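You operate a simulated robot arm through the tools that you are given. There is no shell and no other tool.

Carry out the task below with a simulated robot arm. There is one attempt and no reset: what you move stays moved.

TASK
Vent the line, then move the blue pad's three springs back to the spring tray.
Fine: push the valve button till the display says VENTED; leave the black springs. Set down upright: orange air spring with the short cylinder, orange air spring with the medium cylinder, orange air spring with the long cylinder.
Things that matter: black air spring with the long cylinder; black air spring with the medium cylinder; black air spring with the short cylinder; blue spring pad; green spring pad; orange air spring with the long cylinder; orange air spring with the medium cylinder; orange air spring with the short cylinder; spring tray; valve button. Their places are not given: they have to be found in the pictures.

Only the result counts: the job must be done as asked and must still hold three seconds after the hand-in. Knocking over, shifting, dropping, spilling or breaking anything else fails it.

THE ROBOT
A 7-joint arm with a three-finger gripper, fixed in place. Base frame: the origin is on the floor under the middle of its stand, x ahead of it, y to its left, z up; the work surface is at about z = 0.808. Units: m, rad, N and s.
It reaches about 1.342 m from its shoulder. Its first joint turns from -2.897 to 2.897 rad. Payload 2.69 kg.
Tool frame: the origin (TCP) lies between the finger pads and is the grasp point; the fingertips stand 0.03 m ahead of it; z points along the fingers, y is the line along which they close. The gripper opens to 0.128 m; its body begins 0.117 m behind the TCP.
Orientation is told as [roll, pitch, yaw] about the base's x, y, z axes, in that order, counted from this pose: with the fingers straight down and closing along the base's y, the tool's x points along the base's -x, its y along +y and its z along -z.

THE INTERFACE
- The arm moves only by the tool send_rows. Its argument "deltas" is a list of rows, each a list of 6 numbers: the shift along the base's x, y, z in m, then the turn, a rotation vector about the base's x, y, z in rad. In form: [[x, y, z, wx, wy, wz], ...]. A call has 1 to 20 rows; each row is the pose to reach, as a shift and turn from the pose commanded when the call began. "grip" is the finger opening in m, from 0 to 0.128, set as the call begins (left out, the last holds). Each row takes 0.2 s and may step no farther than 0.05 m and 0.15 rad from the row before; otherwise, or with a gripper value out of range, the whole call is refused. A pose out of reach is approached as far as the arm can. The call stops where the force on the tool passes 90 N (or 10 N more than at its start, if that is more) or the arm is blocked; 0.2 s more then pass. The fingers move at their own pace (about 0.127 m/s each) and stop on an object; they squeeze with about 41 N. The grip force told is the motor's: it shows also when the fingers shut on nothing. Time passes only in rows, and 0.2 s behind the last, so rows that repeat a pose let the fingers close. The reply holds the time, the measured pose of the TCP, the force on the tool along the base axes, the opening and the grip force, in the units named above and with some noise, with the torque about the TCP (base axes, N m) and any sound that the robot's microphone picked up.
- Cameras (640 x 400 px; columns grow to the right, rows downward): "scene" is fixed at [0.4007, 0.6513, 1.4067]; the picture's right is [-0.92, -0.39, 0.00], its down [-0.37, 0.87, -0.32] and it looks along [0.12, -0.30, -0.95] (base axes); focal length 214 px, centre (320, 200). "wrist" rides on the gripper at [0.058, 0.054, -0.131] in the tool frame; the picture's right is [-0.68, 0.74, 0.00], its down [-0.62, -0.57, -0.55] and it looks along [-0.40, -0.37, 0.84] (tool axes); focal length 234 px, centre (320, 200).
- snapshot(camera): a new picture of that camera. It takes no simulated time.
- raise_lower(by): moves the trunk up (or, below 0, down) by that many m; the arm rides with it, the base frame stays. It gives what a move gives, with no picture.
- probe_pixels(camera, pixels): there is no depth. For up to 12 entries [column, row, z] of the newest picture of that camera ("zoom" is the newest enlarged one), the place [x, y] in the base frame at which the ray of that pixel passes the height z, good to about 0.003 m. It takes no simulated time.
- inspect(camera, box): a new picture of the part [left, top, right, bottom] of that camera's present view, enlarged. It takes no simulated time.
- finish_job(): hands the job in; it is judged then, once.

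Unless the task says otherwise, let go and move clear before handing in.

The tools are called after "Emit:" as name(argument=value, ...) on one line, values as JSON. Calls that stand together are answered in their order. send_rows: Moves the arm, as the interface text tells. Its arguments: {"type":"object","properties":{"deltas":{"type":"array"},"grip":{"type":"number"}},"required":["deltas"]} The other tools are called the same way: raise_lower (by) moves the trunk up or down; snapshot (camera) takes a picture; probe_pixels (camera, pixels) gives the place at which the rays of pixels pass given heights; inspect (camera, box) takes an enlarged picture of a part of a camera's view; finish_job () hands the job in.

At the start:

```text
t: 0.0
tcp_pos: [0.6274, 0.3046, 1.1216]
tcp_rot: [-0.001, 0.001, -0.002]
force: [0.6, 2.0, -0.8]
torque: [-0.03, 0.02, 0.02]
grip_width: 0.1282
grip_force: 0.0
trunk travel left (down, up): [-0.15, 0.2]
```

scene: 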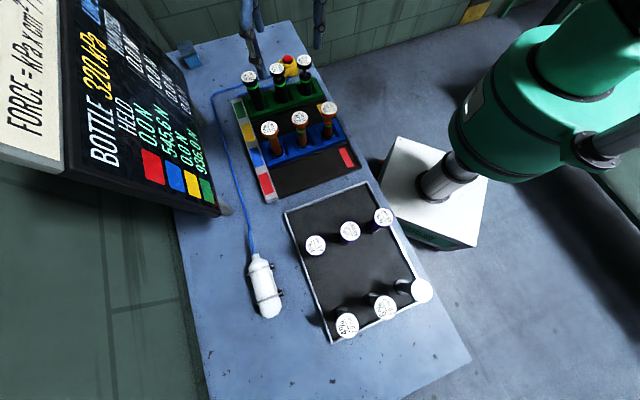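
wrist: 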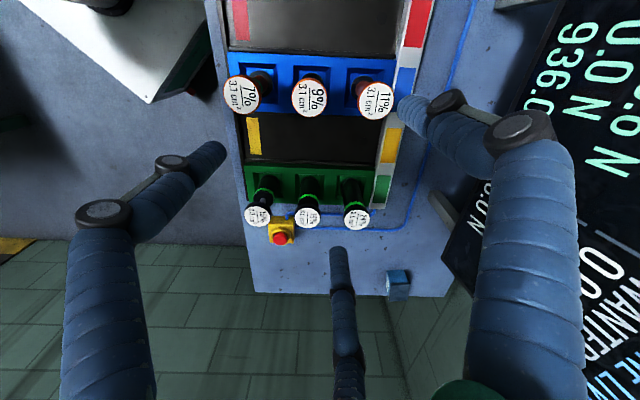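

The scene picture shows the spring tray around (350,260), the blue pad with three springs near (270,130)-(327,108), the green pad at (250,77)-(303,62), and the valve button near (289,62). I'll enlarge these areas to see more detail.

Emit:
inspect(camera="scene", box=[220, 40, 380, 140])

Emit:
inspect(camera="scene", box=[270, 170, 450, 350])

Emit:
inspect(camera="wrist", box=[200, 0, 440, 250])

Emit:
inspect(camera="scene", box=[0, 0, 230, 220])

```text
4.00 times, centred on (300, 90) of scene
```

zoom: 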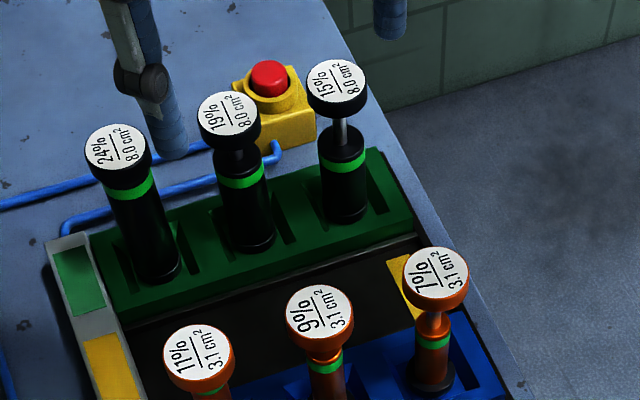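

```text
2.22 times, centred on (360, 260) of scene
```

zoom: 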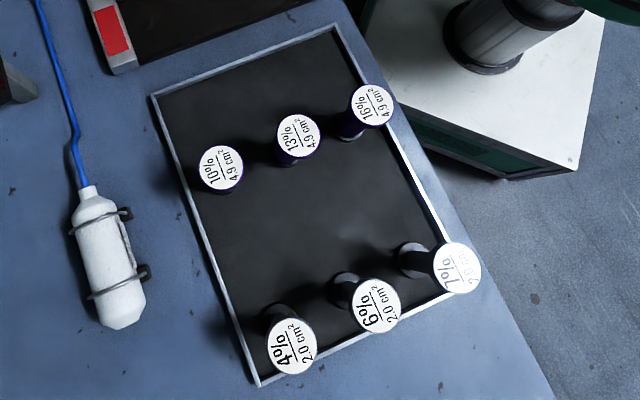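

```text
1.60 times, centred on (320, 125) of wrist
```

zoom: 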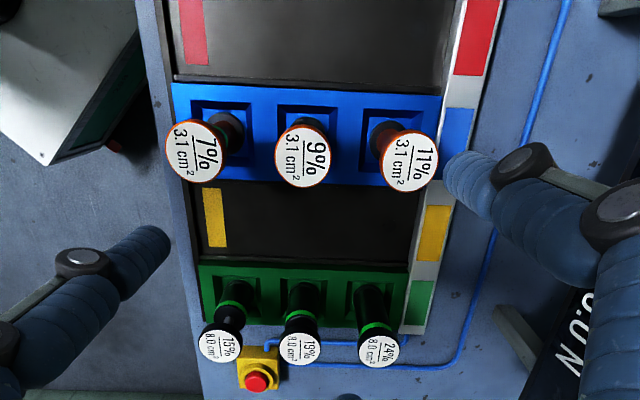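

```text
1.82 times, centred on (115, 110) of scene
```

zoom: 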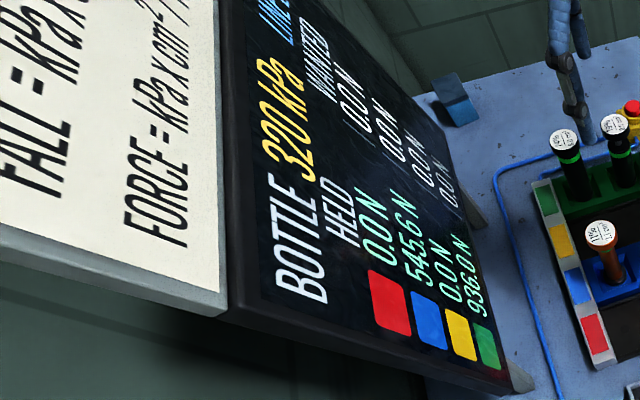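

The displays show the blue row held at 545.6 N and the green at 936 N, and the orange tops lie at scene (269,128), (300,117), (329,108) and wrist (242,94), (309,97), (376,99). I'll triangulate their heights from both cameras.

Emit:
probe_pixels(camera="scene", pixels=[[269.25, 128, 0.9], [269.25, 128, 1.0], [300, 117.25, 0.9], [300, 117.25, 1.0], [329.25, 108, 0.9], [329.25, 108, 1.0], [287, 62, 0.85], [287, 62, 0.9], [249, 76, 0.95], [249, 76, 1.05], [304, 62, 0.95], [304, 62, 1.05]])

Emit:
probe_pixels(camera="wrist", pixels=[[376.25, 98.75, 0.9], [376.25, 98.75, 1.0], [308.75, 96.9, 0.9], [308.75, 96.9, 1.0], [242.5, 93.75, 0.9], [242.5, 93.75, 1.0], [281, 238, 0.85], [281, 238, 0.9], [356, 219, 0.95], [356, 219, 1.05], [257, 217, 0.95], [257, 217, 1.05]])

Emit:
probe_pixels(camera="scene", pixels=[[284, 211, 0.808], [367, 182, 0.808], [332, 344, 0.808], [420, 290, 0.808], [232, 100, 0.82], [268, 201, 0.82], [322, 82, 0.82], [359, 166, 0.82], [315, 245, 0.88], [350, 231, 0.88], [384, 216, 0.88], [347, 326, 0.88]])

```text
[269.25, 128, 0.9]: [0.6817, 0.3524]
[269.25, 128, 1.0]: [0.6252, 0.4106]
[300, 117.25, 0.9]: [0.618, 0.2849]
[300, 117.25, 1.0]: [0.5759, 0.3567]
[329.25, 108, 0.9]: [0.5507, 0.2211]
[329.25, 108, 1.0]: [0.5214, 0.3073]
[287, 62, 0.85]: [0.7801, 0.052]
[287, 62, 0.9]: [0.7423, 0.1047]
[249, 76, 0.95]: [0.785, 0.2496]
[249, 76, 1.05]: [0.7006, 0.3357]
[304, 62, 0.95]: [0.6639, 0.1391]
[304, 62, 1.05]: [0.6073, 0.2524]
```

```text
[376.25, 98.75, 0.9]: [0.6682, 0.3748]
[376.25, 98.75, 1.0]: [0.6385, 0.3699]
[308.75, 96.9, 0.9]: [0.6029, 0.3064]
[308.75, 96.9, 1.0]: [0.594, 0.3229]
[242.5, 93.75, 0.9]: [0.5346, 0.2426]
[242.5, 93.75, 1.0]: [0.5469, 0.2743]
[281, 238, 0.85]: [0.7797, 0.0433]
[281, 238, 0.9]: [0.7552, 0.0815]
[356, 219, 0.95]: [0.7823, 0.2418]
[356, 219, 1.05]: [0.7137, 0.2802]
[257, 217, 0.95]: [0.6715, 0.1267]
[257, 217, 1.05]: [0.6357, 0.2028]
```

```text
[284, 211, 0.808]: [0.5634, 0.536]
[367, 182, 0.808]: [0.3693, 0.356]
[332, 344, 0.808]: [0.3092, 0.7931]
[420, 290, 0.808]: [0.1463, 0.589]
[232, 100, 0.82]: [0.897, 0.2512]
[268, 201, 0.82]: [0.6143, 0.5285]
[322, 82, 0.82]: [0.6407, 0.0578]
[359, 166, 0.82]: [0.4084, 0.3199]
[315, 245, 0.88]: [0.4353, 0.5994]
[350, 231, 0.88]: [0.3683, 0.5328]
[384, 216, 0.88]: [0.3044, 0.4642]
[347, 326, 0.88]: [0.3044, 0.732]
```

The orange tops triangulate to z≈0.94, in a row at 45° near (0.54,0.255), (0.60,0.313), (0.66,0.374); the button lies near (0.78,0.045). I'll zoom in further to see the display text, the button and the pads before moving.

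Emit:
inspect(camera="scene", box=[70, 0, 200, 80])

Emit:
inspect(camera="scene", box=[265, 45, 325, 85])

Emit:
inspect(camera="scene", box=[240, 90, 360, 180])

Emit:
inspect(camera="wrist", box=[220, 160, 320, 250])

Emit:
inspect(camera="wrist", box=[220, 50, 410, 150])

```text
4.92 times, centred on (135, 40) of scene
```

zoom: 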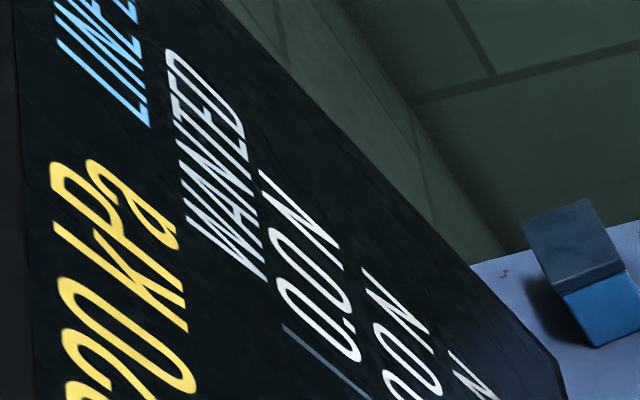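

```text
10.00 times, centred on (295, 65) of scene
```

zoom: 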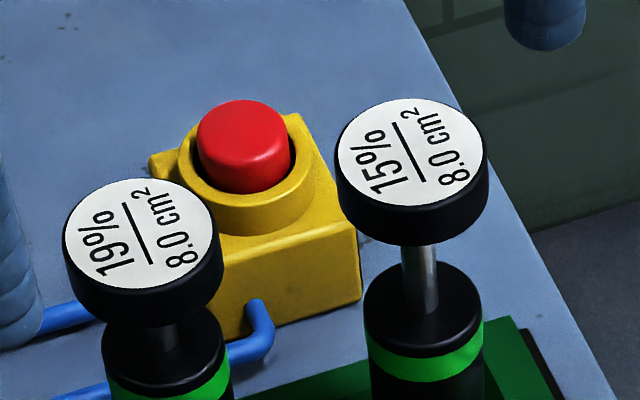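

```text
4.44 times, centred on (300, 135) of scene
```

zoom: 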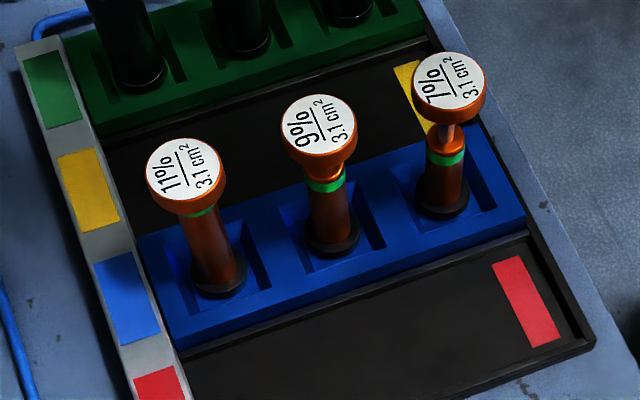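

```text
4.44 times, centred on (270, 205) of wrist
```

zoom: 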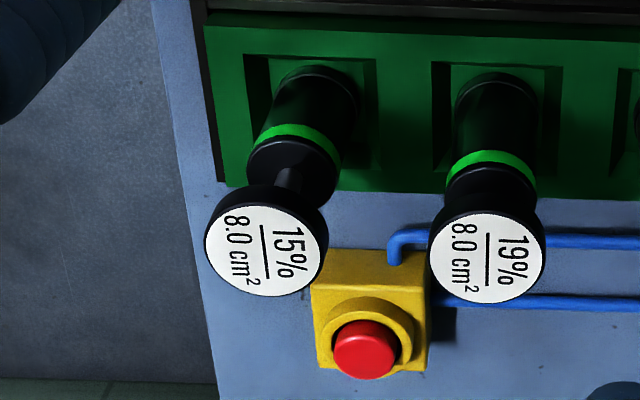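

```text
3.37 times, centred on (315, 100) of wrist
```

zoom: 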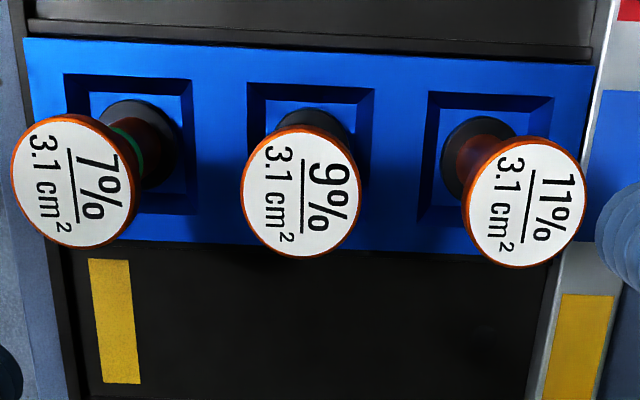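

The button's red top is at scene (287.1,58) and wrist (279.7,237.7), behind the green-pad springs 15% and 19%. I'll triangulate it and the black tops more exactly.

Emit:
probe_pixels(camera="scene", pixels=[[287.2, 58, 0.84], [287.2, 58, 0.88], [304.0, 62.0, 0.93], [304.0, 62.0, 0.97], [277.2, 68.3, 0.93], [277.2, 68.3, 0.97], [248.6, 76.3, 0.93], [248.6, 76.3, 0.97], [298, 155, 0.83], [327, 143, 0.83], [275, 147.6, 0.83]])

Emit:
probe_pixels(camera="wrist", pixels=[[279.7, 237.7, 0.84], [279.7, 237.7, 0.88], [257.9, 216, 0.93], [257.9, 216, 0.97], [307.8, 217.5, 0.93], [307.8, 217.5, 0.97], [357, 219, 0.93], [357, 219, 0.97]])

```text
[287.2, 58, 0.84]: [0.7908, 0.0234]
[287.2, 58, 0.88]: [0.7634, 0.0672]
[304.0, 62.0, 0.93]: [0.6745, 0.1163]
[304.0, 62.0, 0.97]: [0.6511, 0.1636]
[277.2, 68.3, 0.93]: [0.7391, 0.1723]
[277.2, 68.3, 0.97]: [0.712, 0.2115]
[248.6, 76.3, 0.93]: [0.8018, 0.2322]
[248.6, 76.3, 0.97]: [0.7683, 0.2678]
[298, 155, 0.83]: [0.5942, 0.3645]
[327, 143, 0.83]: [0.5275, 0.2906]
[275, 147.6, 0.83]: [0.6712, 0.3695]
```

```text
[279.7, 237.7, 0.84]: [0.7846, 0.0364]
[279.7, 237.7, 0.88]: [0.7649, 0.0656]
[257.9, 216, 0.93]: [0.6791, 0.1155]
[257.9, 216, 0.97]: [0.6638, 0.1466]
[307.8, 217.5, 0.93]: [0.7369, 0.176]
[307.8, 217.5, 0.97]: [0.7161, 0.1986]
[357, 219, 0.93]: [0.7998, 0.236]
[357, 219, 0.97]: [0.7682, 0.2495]
```

The button triangulates to about (0.767,0.061,0.874), about 0.10 m from the nearest black spring at (0.68,0.112). Next I'll close the fingers here in free air to see what the closed fingertips look like.

Emit:
send_rows(deltas=[[0, 0, 0, 0, 0, 0], [0, 0, 0, 0, 0, 0], [0, 0, 0, 0, 0, 0], [0, 0, 0, 0, 0, 0]], grip=0.0)

Emit:
snapshot(camera="wrist")

Emit:
snapshot(camera="scene")

```text
t: 1.0
tcp_pos: [0.628, 0.3053, 1.1214]
tcp_rot: [0.0, 0.001, -0.001]
force: [-0.2, -0.5, 0.3]
torque: [0.03, -0.02, 0.0]
grip_width: 0.0019
grip_force: 31.3
trunk travel left (down, up): [-0.15, 0.2]
```

```text
taken
```

wrist: 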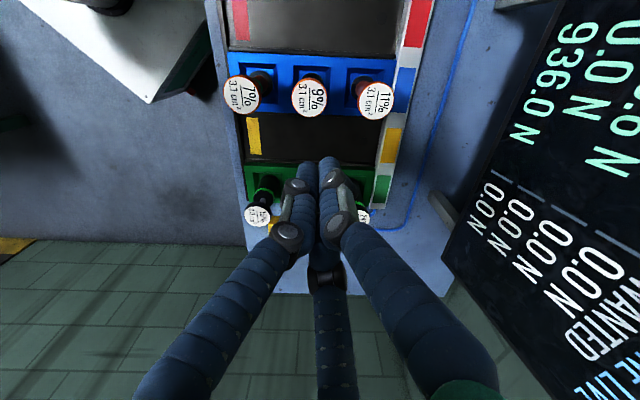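

```text
taken
```

scene: 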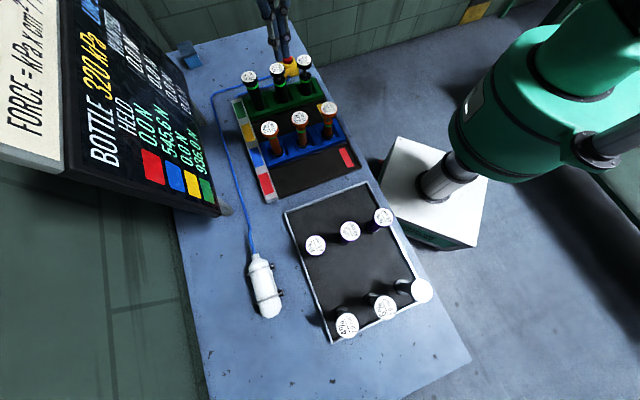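

The closed fingertips gather in one tight point on the tool axis at wrist (318,165), so I can press with them. I'll move above the button at a safe height and look again.

Emit:
send_rows(deltas=[[0.02, -0.035, 0, 0, 0, 0], [0.04, -0.07, 0, 0, 0, 0], [0.06, -0.105, 0, 0, 0, 0], [0.08, -0.14, 0, 0, 0, 0], [0.1, -0.175, 0, 0, 0, 0], [0.12, -0.21, 0, 0, 0, 0], [0.139, -0.244, 0, 0, 0, 0], [0.139, -0.244, -0.02, 0, 0, 0], [0.139, -0.244, -0.04, 0, 0, 0], [0.139, -0.244, -0.04, 0, 0, 0]], grip=0.0)

Emit:
snapshot(camera="wrist")

Emit:
snapshot(camera="scene")

```text
t: 3.2
tcp_pos: [0.769, 0.0599, 1.0807]
tcp_rot: [0.0, 0.002, 0.0]
force: [-0.7, -0.6, 0.2]
torque: [-0.02, 0.04, 0.0]
grip_width: 0.0022
grip_force: 31.1
trunk travel left (down, up): [-0.15, 0.2]
```

```text
taken
```

wrist: 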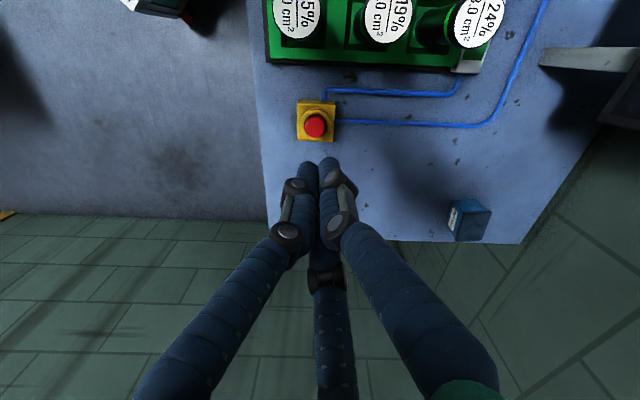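

```text
taken
```

scene: 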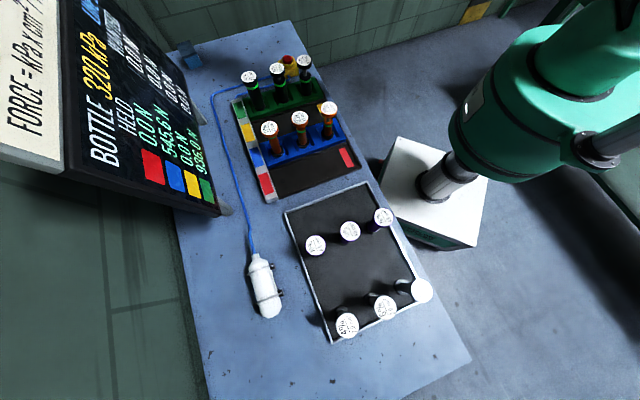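

The wrist camera now sees the button clearly at (315,126). I'll enlarge it and probe its position.

Emit:
inspect(camera="wrist", box=[270, 60, 370, 180])

Emit:
probe_pixels(camera="wrist", pixels=[[315, 125, 0.85], [315, 125, 0.86], [315, 125, 0.87], [315, 125, 0.88], [297, 100, 0.808], [297, 140, 0.808], [334, 140, 0.808]])

Emit:
inspect(camera="scene", box=[265, 45, 325, 85])

```text
3.33 times, centred on (320, 120) of wrist
```

zoom: 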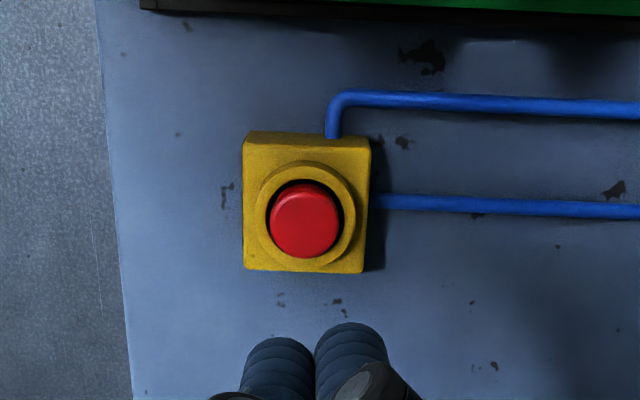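

```text
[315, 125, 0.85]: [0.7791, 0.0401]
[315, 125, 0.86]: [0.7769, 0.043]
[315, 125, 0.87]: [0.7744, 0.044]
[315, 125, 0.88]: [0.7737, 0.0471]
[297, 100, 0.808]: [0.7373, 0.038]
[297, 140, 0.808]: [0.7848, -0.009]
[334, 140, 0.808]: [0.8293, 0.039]
```

```text
10.00 times, centred on (295, 65) of scene
```

zoom: 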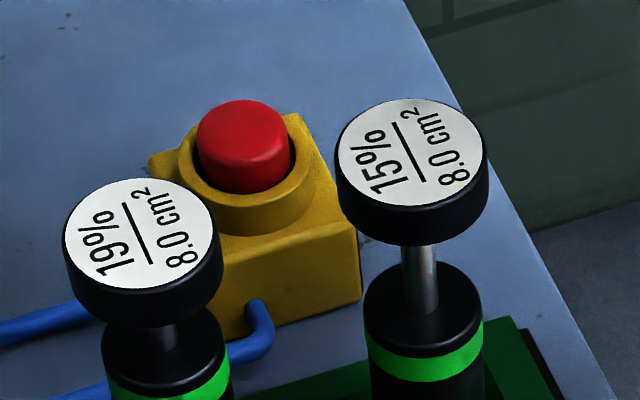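

The button top is centred at wrist (315.8,126.8) and scene (287.3,58.7). I'll probe those exact pixels.

Emit:
probe_pixels(camera="wrist", pixels=[[315.8, 126.8, 0.84], [315.8, 126.8, 0.85], [315.8, 126.8, 0.86], [315.8, 126.8, 0.87]])

Emit:
probe_pixels(camera="scene", pixels=[[287.3, 58.7, 0.84], [287.3, 58.7, 0.85], [287.3, 58.7, 0.86], [287.3, 58.7, 0.87]])

```text
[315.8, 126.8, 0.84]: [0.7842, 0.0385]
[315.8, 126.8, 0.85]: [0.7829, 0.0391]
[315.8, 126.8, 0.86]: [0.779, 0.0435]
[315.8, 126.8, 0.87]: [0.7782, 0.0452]
```

```text
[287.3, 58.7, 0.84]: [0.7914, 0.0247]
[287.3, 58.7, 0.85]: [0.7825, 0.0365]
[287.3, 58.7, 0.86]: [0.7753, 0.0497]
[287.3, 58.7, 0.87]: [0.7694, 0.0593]
```

The button top comes out at (0.781,0.041,0.854), and its housing ring is about as wide as the closed finger cluster. I'll open a little so a single finger (tool +y) can press the red cap alone, and look where its tip sits.

Emit:
send_rows(deltas=[[0, 0, 0, 0, 0, 0], [0, 0, 0, 0, 0, 0], [0, 0, 0, 0, 0, 0]], grip=0.06)

Emit:
snapshot(camera="wrist")

Emit:
inspect(camera="wrist", box=[230, 80, 430, 260])

```text
t: 4.0
tcp_pos: [0.7669, 0.0601, 1.0808]
tcp_rot: [0.0, 0.0, -0.002]
force: [1.4, -0.1, 0.2]
torque: [0.02, -0.01, 0.01]
grip_width: 0.0602
grip_force: 0.1
trunk travel left (down, up): [-0.15, 0.2]
```

```text
taken
```

wrist: 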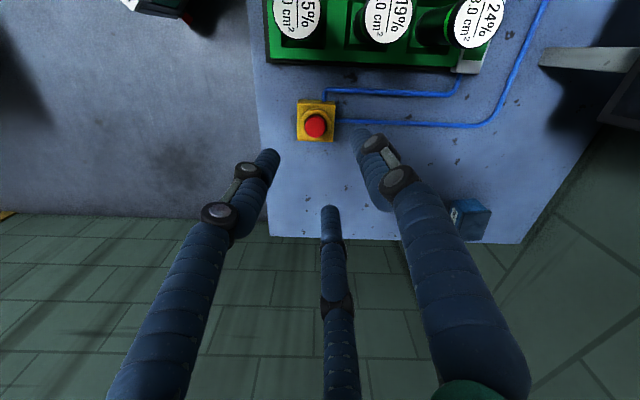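

```text
2.22 times, centred on (330, 170) of wrist
```

zoom: 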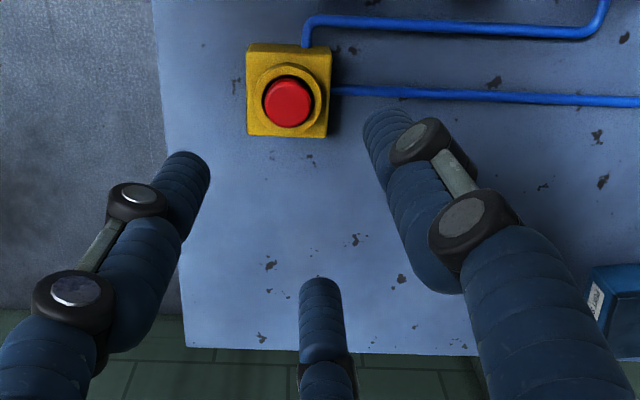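

The +y finger's tip shows at wrist (357,133), i.e. about 0.039 m from the tool axis along +y. I'll shift so this tip is over the button and descend to a hover, then check.

Emit:
send_rows(deltas=[[0.008, -0.03, 0, 0, 0, 0], [0.0146, -0.0596, 0, 0, 0, 0], [0.0146, -0.0596, -0.04, 0, 0, 0], [0.0146, -0.0596, -0.08, 0, 0, 0], [0.0146, -0.0596, -0.12, 0, 0, 0], [0.0146, -0.0596, -0.16, 0, 0, 0], [0.0146, -0.0596, -0.16, 0, 0, 0]], grip=0.06)

Emit:
snapshot(camera="wrist")

Emit:
inspect(camera="scene", box=[250, 25, 350, 90])

```text
t: 5.6
tcp_pos: [0.7829, 0.0036, 0.9191]
tcp_rot: [0.0, -0.001, -0.001]
force: [0.2, -0.3, -0.4]
torque: [0.03, 0.05, -0.01]
grip_width: 0.0603
grip_force: 0.0
trunk travel left (down, up): [-0.15, 0.2]
```

```text
taken
```

wrist: 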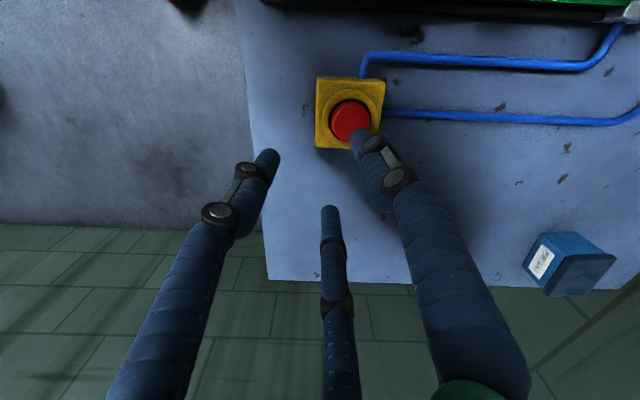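

```text
6.15 times, centred on (300, 58) of scene
```

zoom: 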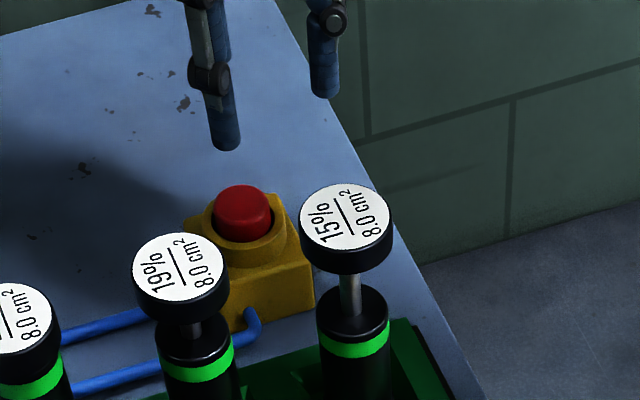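

The tip hovers just above the button; both views suggest it's about 3–4 mm too far in +x/+y (button at wrist (350,121), expected (355,122.6)). I'll zoom to check before pressing.

Emit:
inspect(camera="wrist", box=[310, 65, 410, 165])

```text
4.00 times, centred on (360, 115) of wrist
```

zoom: 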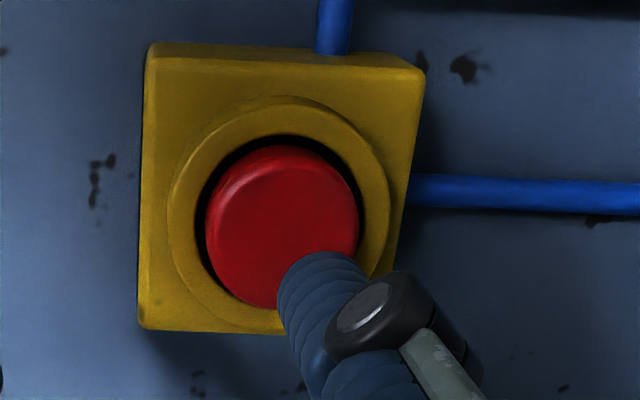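

The red cap's centre is about 4 px left of straight below the tip, so I'll correct by about 3 mm and lower onto it gradually.

Emit:
send_rows(deltas=[[-0.0025, -0.003, 0, 0, 0, 0], [-0.0025, -0.003, -0.015, 0, 0, 0], [-0.0025, -0.003, -0.025, 0, 0, 0], [-0.0025, -0.003, -0.03, 0, 0, 0], [-0.0025, -0.003, -0.034, 0, 0, 0], [-0.0025, -0.003, -0.038, 0, 0, 0], [-0.0025, -0.003, -0.041, 0, 0, 0]], grip=0.06)

Emit:
inspect(camera="wrist", box=[310, 65, 410, 165])

Emit:
snapshot(camera="scene")

```text
t: 7.2
tcp_pos: [0.7784, -0.0011, 0.8817]
tcp_rot: [0.0, 0.0, 0.0]
force: [-0.1, -0.7, 0.3]
torque: [0.0, 0.0, 0.0]
grip_width: 0.0602
grip_force: 0.1
trunk travel left (down, up): [-0.15, 0.2]
```

```text
4.00 times, centred on (360, 115) of wrist
```

zoom: 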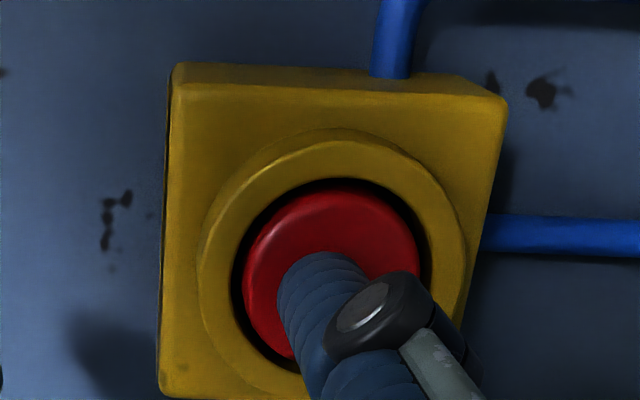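

```text
taken
```

scene: 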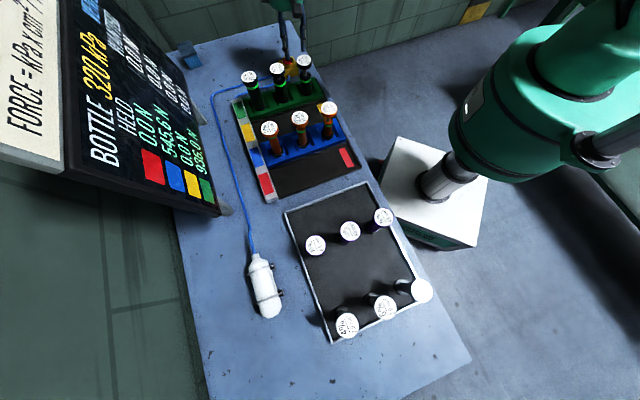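

The tip is nicely centred over the red cap but no force is felt yet. I'll keep lowering in small steps.

Emit:
send_rows(deltas=[[0, 0, -0.003, 0, 0, 0], [0, 0, -0.006, 0, 0, 0], [0, 0, -0.009, 0, 0, 0]], grip=0.06)

Emit:
inspect(camera="scene", box=[70, 0, 230, 210])

Emit:
inspect(camera="wrist", box=[310, 65, 410, 165])

```text
t: 8.0
tcp_pos: [0.7793, -0.0002, 0.8751]
tcp_rot: [0.0, -0.003, 0.0]
force: [-8.6, 2.6, 31.8]
torque: [1.49, 0.22, 0.46]
grip_width: 0.0653
grip_force: 3.1
trunk travel left (down, up): [-0.15, 0.2]
```

```text
1.90 times, centred on (150, 105) of scene
```

zoom: 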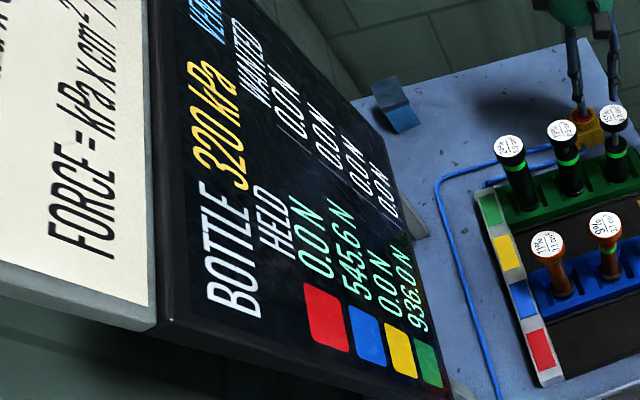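

```text
4.00 times, centred on (360, 115) of wrist
```

zoom: 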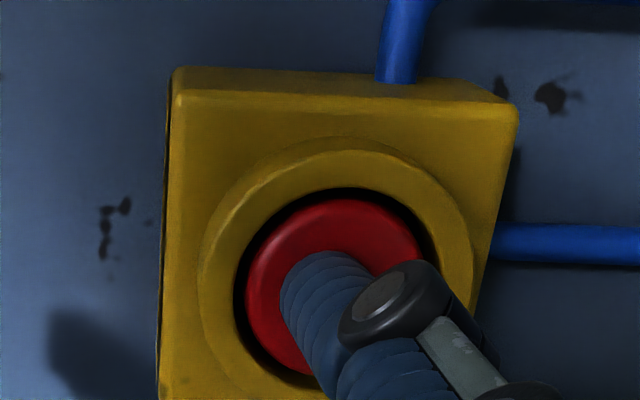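

Force is 32 N and the blue word at the board's top (about scene (115,8)) now seems to read "VENT…". I'll zoom in to confirm.

Emit:
inspect(camera="scene", box=[85, 0, 165, 40])

Emit:
snapshot(camera="wrist")

```text
8.00 times, centred on (125, 20) of scene
```

zoom: 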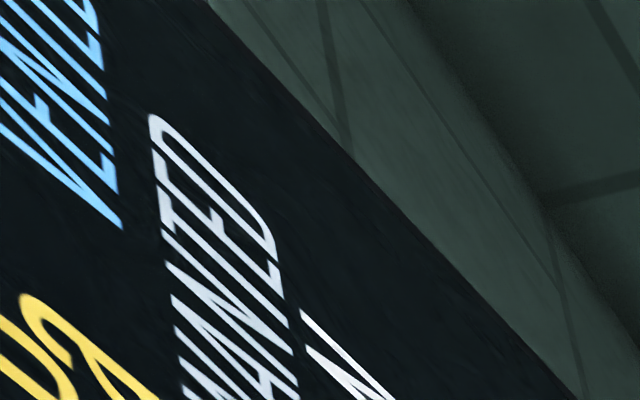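

```text
taken
```

wrist: 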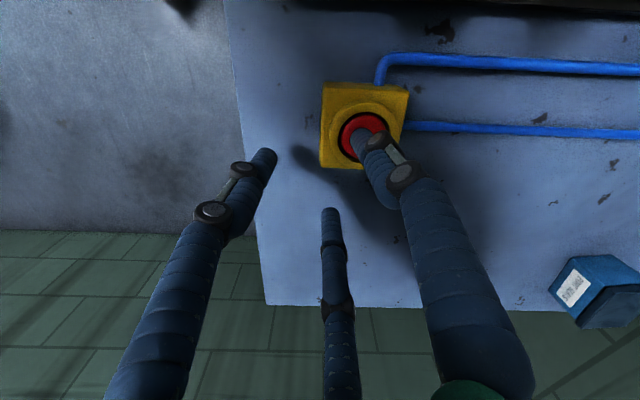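

The blue text now starts with "VEN…", but I can't tell VENTING from VENTED. I'll hold the press for about 4 s and look again.

Emit:
send_rows(deltas=[[0, 0, 0, 0, 0, 0], [0, 0, 0, 0, 0, 0], [0, 0, 0, 0, 0, 0], [0, 0, 0, 0, 0, 0], [0, 0, 0, 0, 0, 0], [0, 0, 0, 0, 0, 0], [0, 0, 0, 0, 0, 0], [0, 0, 0, 0, 0, 0], [0, 0, 0, 0, 0, 0], [0, 0, 0, 0, 0, 0], [0, 0, 0, 0, 0, 0], [0, 0, 0, 0, 0, 0], [0, 0, 0, 0, 0, 0], [0, 0, 0, 0, 0, 0], [0, 0, 0, 0, 0, 0], [0, 0, 0, 0, 0, 0], [0, 0, 0, 0, 0, 0], [0, 0, 0, 0, 0, 0], [0, 0, 0, 0, 0, 0], [0, 0, 0, 0, 0, 0]], grip=0.06)

Emit:
inspect(camera="scene", box=[65, 0, 225, 120])

Emit:
snapshot(camera="scene")

```text
t: 12.2
tcp_pos: [0.7793, -0.0001, 0.8733]
tcp_rot: [0.002, -0.004, -0.001]
force: [13.3, 4.4, 44.1]
torque: [2.16, -0.4, -0.56]
grip_width: 0.0702
grip_force: 7.4
trunk travel left (down, up): [-0.15, 0.2]
```

```text
3.33 times, centred on (145, 60) of scene
```

zoom: 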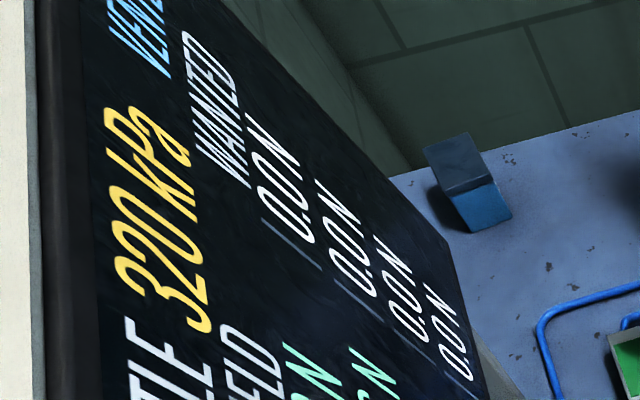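

```text
taken
```

scene: 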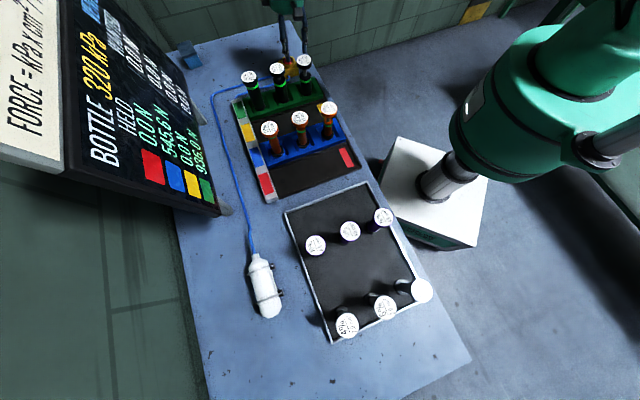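

The text still starts with "VEN…" with the rest out of frame. I'll rise straight off the button and move to where the wrist camera can read the board.

Emit:
send_rows(deltas=[[0, 0, 0.02, 0, 0, 0], [0, 0, 0.06, 0, 0, 0], [0, 0, 0.1, 0, 0, 0], [0, 0, 0.15, 0, 0, 0], [0, 0, 0.2, 0, 0, 0], [0, 0, 0.25, 0, 0, 0], [-0.015, 0.04, 0.25, 0, 0, 0], [-0.03, 0.08, 0.25, 0, 0, 0], [-0.045, 0.12, 0.25, 0, 0, 0], [-0.06, 0.16, 0.25, 0, 0, 0], [-0.075, 0.2, 0.25, 0, 0, 0], [-0.09, 0.24, 0.25, 0, 0, 0], [-0.105, 0.28, 0.25, 0, 0, 0], [-0.12, 0.31, 0.25, 0, 0, 0]], grip=0.06)

Emit:
snapshot(camera="wrist")

Emit:
inspect(camera="scene", box=[85, 0, 165, 40])

```text
t: 15.2
tcp_pos: [0.6578, 0.3081, 1.124]
tcp_rot: [0.001, 0.0, 0.0]
force: [0.1, 0.0, 0.3]
torque: [-0.03, 0.04, 0.0]
grip_width: 0.06
grip_force: 0.1
trunk travel left (down, up): [-0.15, 0.2]
```

```text
taken
```

wrist: 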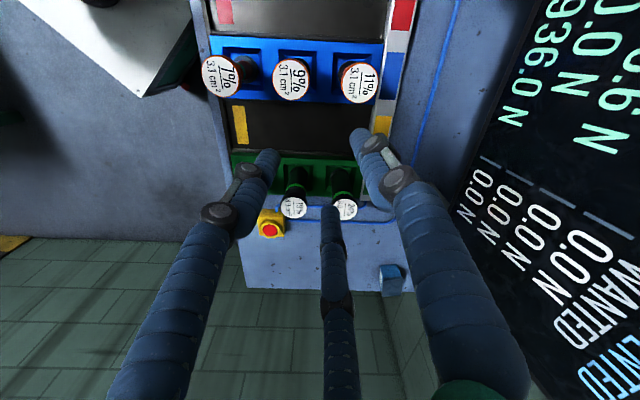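

```text
8.00 times, centred on (125, 20) of scene
```

zoom: 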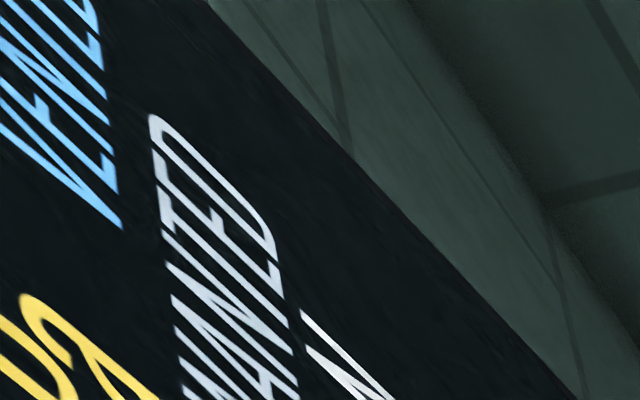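

The wrist picture shows "…ENTED" at about (610,370). I'll zoom to confirm, and also look at the springs now that the line is vented.

Emit:
inspect(camera="wrist", box=[540, 260, 640, 400])

Emit:
inspect(camera="scene", box=[240, 90, 360, 180])

Emit:
inspect(camera="scene", box=[270, 170, 450, 350])

```text
2.86 times, centred on (590, 330) of wrist
```

zoom: 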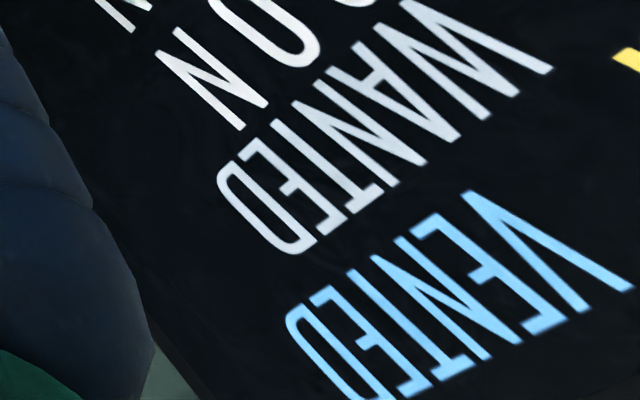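

```text
4.44 times, centred on (300, 135) of scene
```

zoom: 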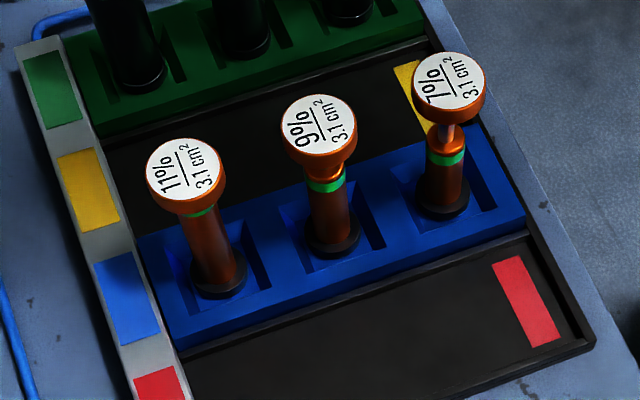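

```text
2.22 times, centred on (360, 260) of scene
```

zoom: 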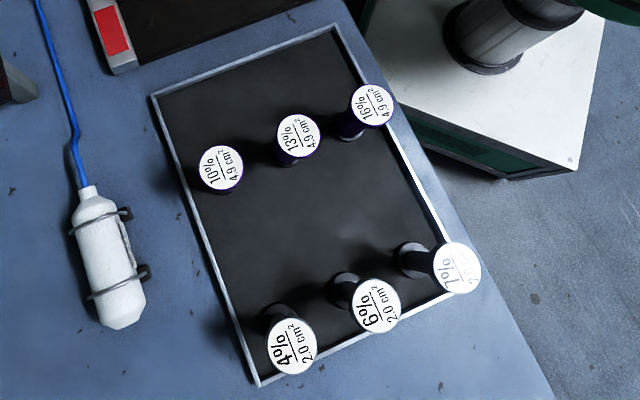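

VENTED is confirmed at wrist zoom (450,300), and the springs are unchanged. Next I'll probe the tray and rack positions to plan the grasp and find free room between the purple row and the dark 2.0 cm² row.

Emit:
probe_pixels(camera="scene", pixels=[[315.4, 246.5, 0.92], [350.1, 231.6, 0.92], [383, 218, 0.92], [346.5, 325.8, 0.92], [384.8, 307.3, 0.92], [421.3, 290.6, 0.92]])

Emit:
inspect(camera="scene", box=[300, 190, 400, 260])

Emit:
inspect(camera="scene", box=[320, 265, 440, 350])

```text
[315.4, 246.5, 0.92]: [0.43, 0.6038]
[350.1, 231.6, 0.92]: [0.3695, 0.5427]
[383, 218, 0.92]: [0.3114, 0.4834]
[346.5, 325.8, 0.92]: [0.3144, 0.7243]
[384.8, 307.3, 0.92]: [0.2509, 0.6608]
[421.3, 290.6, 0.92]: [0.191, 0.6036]
```

```text
5.71 times, centred on (350, 225) of scene
```

zoom: 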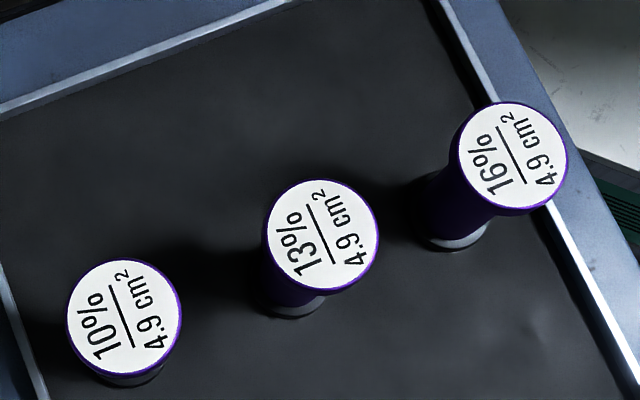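

```text
4.71 times, centred on (380, 308) of scene
```

zoom: 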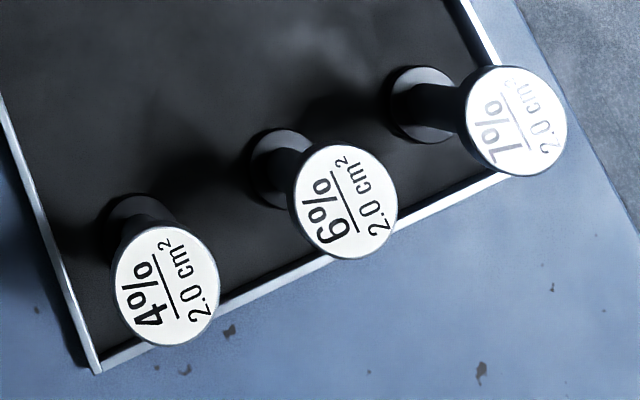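

The purple row is at about (0.43,0.604), (0.37,0.543), (0.31,0.483) and the dark row at (0.31,0.724), (0.25,0.661), (0.19,0.604). This leaves a free strip at the near end of the tray around (0.43,0.484). I'll now refine the orange cap positions from the current wrist view.

Emit:
inspect(camera="wrist", box=[195, 30, 405, 150])

Emit:
snapshot(camera="scene")

```text
3.05 times, centred on (300, 90) of wrist
```

zoom: 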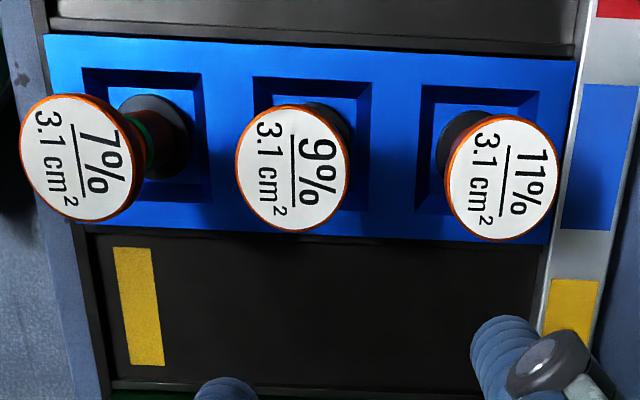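

```text
taken
```

scene: 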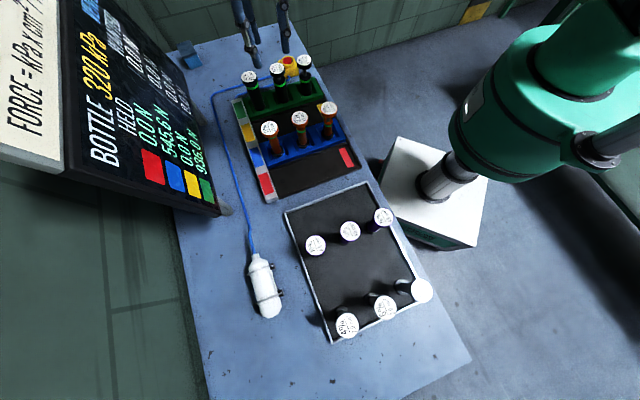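

Caps in the zoom are centred at (78,158), (292,168), (503,178). I'll probe them in the zoom and again in the scene picture.

Emit:
probe_pixels(camera="zoom", pixels=[[78, 158, 0.93], [78, 158, 0.95], [292, 168, 0.93], [292, 168, 0.95], [503, 178, 0.93], [503, 178, 0.95], [45, 35, 0.83], [577, 60, 0.83], [545, 245, 0.83], [292, 105, 0.94], [292, 231, 0.94], [236, 168, 0.94]])

Emit:
inspect(camera="scene", box=[250, 90, 350, 155])

```text
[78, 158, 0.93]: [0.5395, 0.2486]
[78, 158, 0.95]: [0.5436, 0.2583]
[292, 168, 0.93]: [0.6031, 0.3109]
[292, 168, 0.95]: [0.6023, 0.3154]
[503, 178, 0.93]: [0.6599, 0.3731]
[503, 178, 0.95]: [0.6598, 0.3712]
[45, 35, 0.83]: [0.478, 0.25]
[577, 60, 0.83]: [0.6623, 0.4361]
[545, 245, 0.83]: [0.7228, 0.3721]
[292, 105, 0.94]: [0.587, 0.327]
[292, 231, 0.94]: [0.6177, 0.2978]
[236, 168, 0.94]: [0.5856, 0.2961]
```

```text
6.15 times, centred on (300, 122) of scene
```

zoom: 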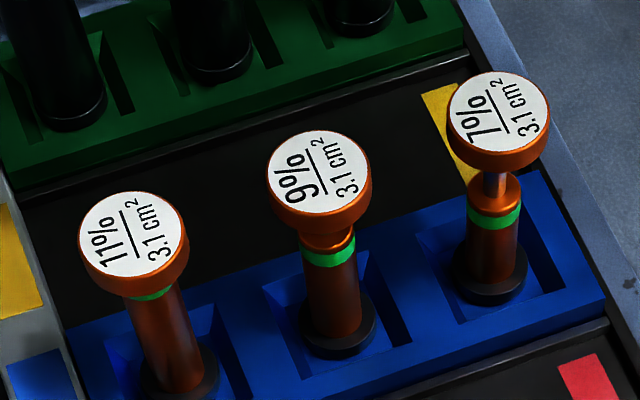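

Cap diameter is about 0.042 m. Now I'll probe the scene zoom for the cap centres (130,233), (319,171), (499,111).

Emit:
probe_pixels(camera="zoom", pixels=[[130, 233, 0.93], [130, 233, 0.95], [319, 171, 0.93], [319, 171, 0.95], [499, 111, 0.93], [499, 111, 0.95], [335, 330, 0.82], [335, 330, 0.84], [490, 280, 0.82], [490, 280, 0.84], [605, 300, 0.83], [605, 300, 0.84]])

```text
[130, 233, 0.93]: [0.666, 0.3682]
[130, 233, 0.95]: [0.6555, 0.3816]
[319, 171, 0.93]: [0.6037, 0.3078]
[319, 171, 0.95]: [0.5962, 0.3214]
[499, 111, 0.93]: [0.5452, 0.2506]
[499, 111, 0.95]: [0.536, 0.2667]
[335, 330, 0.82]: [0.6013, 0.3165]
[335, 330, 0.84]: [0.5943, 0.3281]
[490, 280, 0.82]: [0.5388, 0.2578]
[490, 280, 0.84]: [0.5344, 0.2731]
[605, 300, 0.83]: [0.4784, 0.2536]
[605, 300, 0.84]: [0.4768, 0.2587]
```

The caps triangulate to (0.660,0.373), (0.601,0.312), (0.541,0.251) with tops at z≈0.936. I'll turn 15° so the three fingers lie at 30° off the row line, open to 0.08 and hover over the long one (11%).

Emit:
send_rows(deltas=[[0.0008, 0.033, 0, 0, 0, -0.131], [0.0015, 0.065, 0, 0, 0, -0.262], [0.0015, 0.065, -0.04, 0, 0, -0.262], [0.0015, 0.065, -0.08, 0, 0, -0.262], [0.0015, 0.065, -0.1, 0, 0, -0.262], [0.0015, 0.065, -0.1, 0, 0, -0.262]], grip=0.08)

Emit:
snapshot(camera="wrist")

Emit:
inspect(camera="scene", box=[230, 50, 350, 150])

```text
t: 16.6
tcp_pos: [0.6583, 0.3735, 1.0215]
tcp_rot: [0.001, 0.0, -0.262]
force: [-0.7, -0.2, -0.3]
torque: [-0.01, -0.02, 0.0]
grip_width: 0.0804
grip_force: 0.0
trunk travel left (down, up): [-0.15, 0.2]
```

```text
taken
```

wrist: 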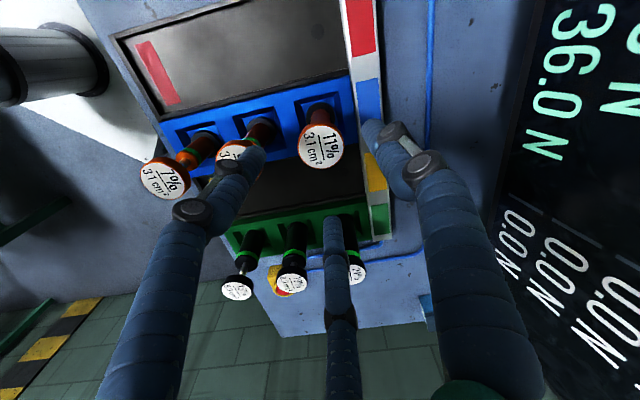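

```text
4.00 times, centred on (290, 100) of scene
```

zoom: 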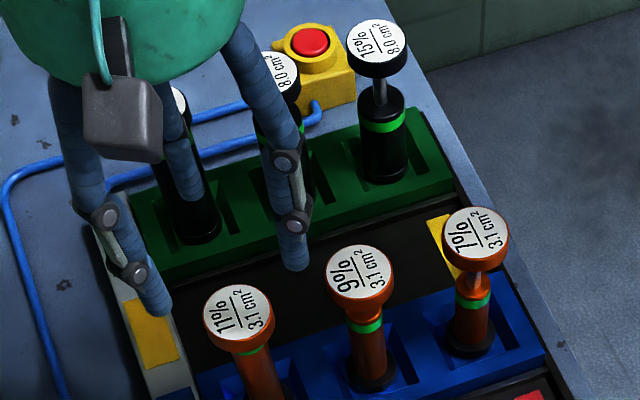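

The 11% cap is at wrist (320,147), expected (319.5,145.6) if exactly on axis. I'll zoom to measure the offset.

Emit:
inspect(camera="wrist", box=[270, 80, 390, 180])

Emit:
inspect(camera="wrist", box=[130, 90, 290, 230])

```text
4.00 times, centred on (330, 130) of wrist
```

zoom: 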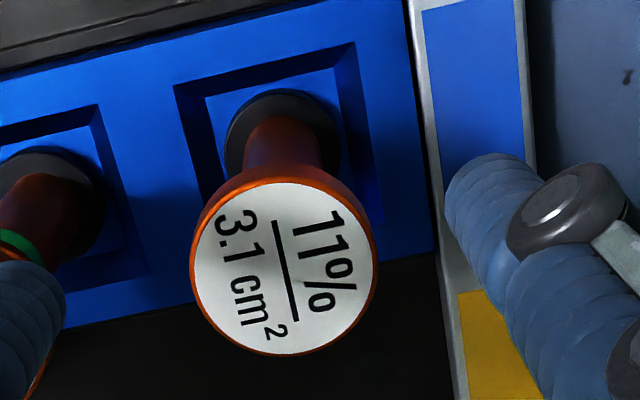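

```text
2.86 times, centred on (210, 160) of wrist
```

zoom: 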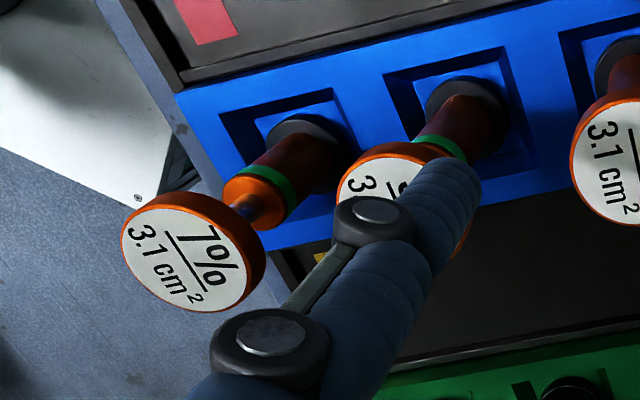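

The cap is within about 2 mm of the tool axis, which agrees with (0.660,0.373). I'll descend around the cap to TCP z≈0.931 with the fingers still open.

Emit:
send_rows(deltas=[[0.0005, 0, -0.03, 0, 0, 0], [0.0005, 0, -0.05, 0, 0, 0], [0.0005, 0, -0.065, 0, 0, 0], [0.0005, 0, -0.08, 0, 0, 0], [0.0005, 0, -0.0906, 0, 0, 0], [0.0005, 0, -0.0906, 0, 0, 0]], grip=0.08)

Emit:
snapshot(camera="wrist")

Emit:
inspect(camera="scene", box=[230, 70, 350, 160])

```text
t: 18.0
tcp_pos: [0.6601, 0.3728, 0.9298]
tcp_rot: [0.001, 0.001, -0.262]
force: [0.5, 0.2, 0.7]
torque: [0.0, 0.0, 0.0]
grip_width: 0.0805
grip_force: 0.0
trunk travel left (down, up): [-0.15, 0.2]
```

```text
taken
```

wrist: 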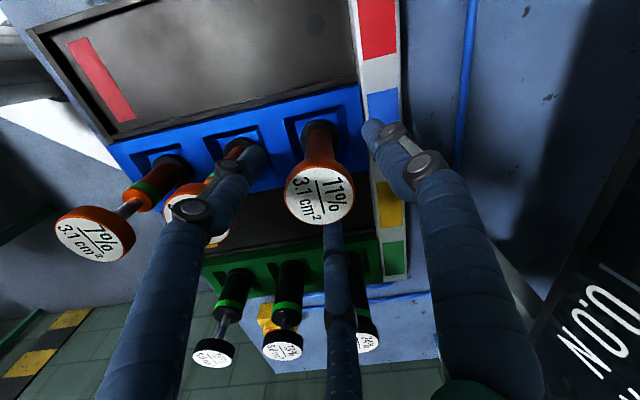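

```text
4.44 times, centred on (290, 115) of scene
```

zoom: 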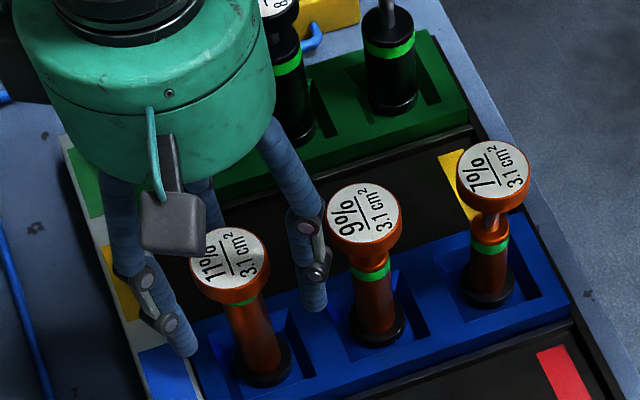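

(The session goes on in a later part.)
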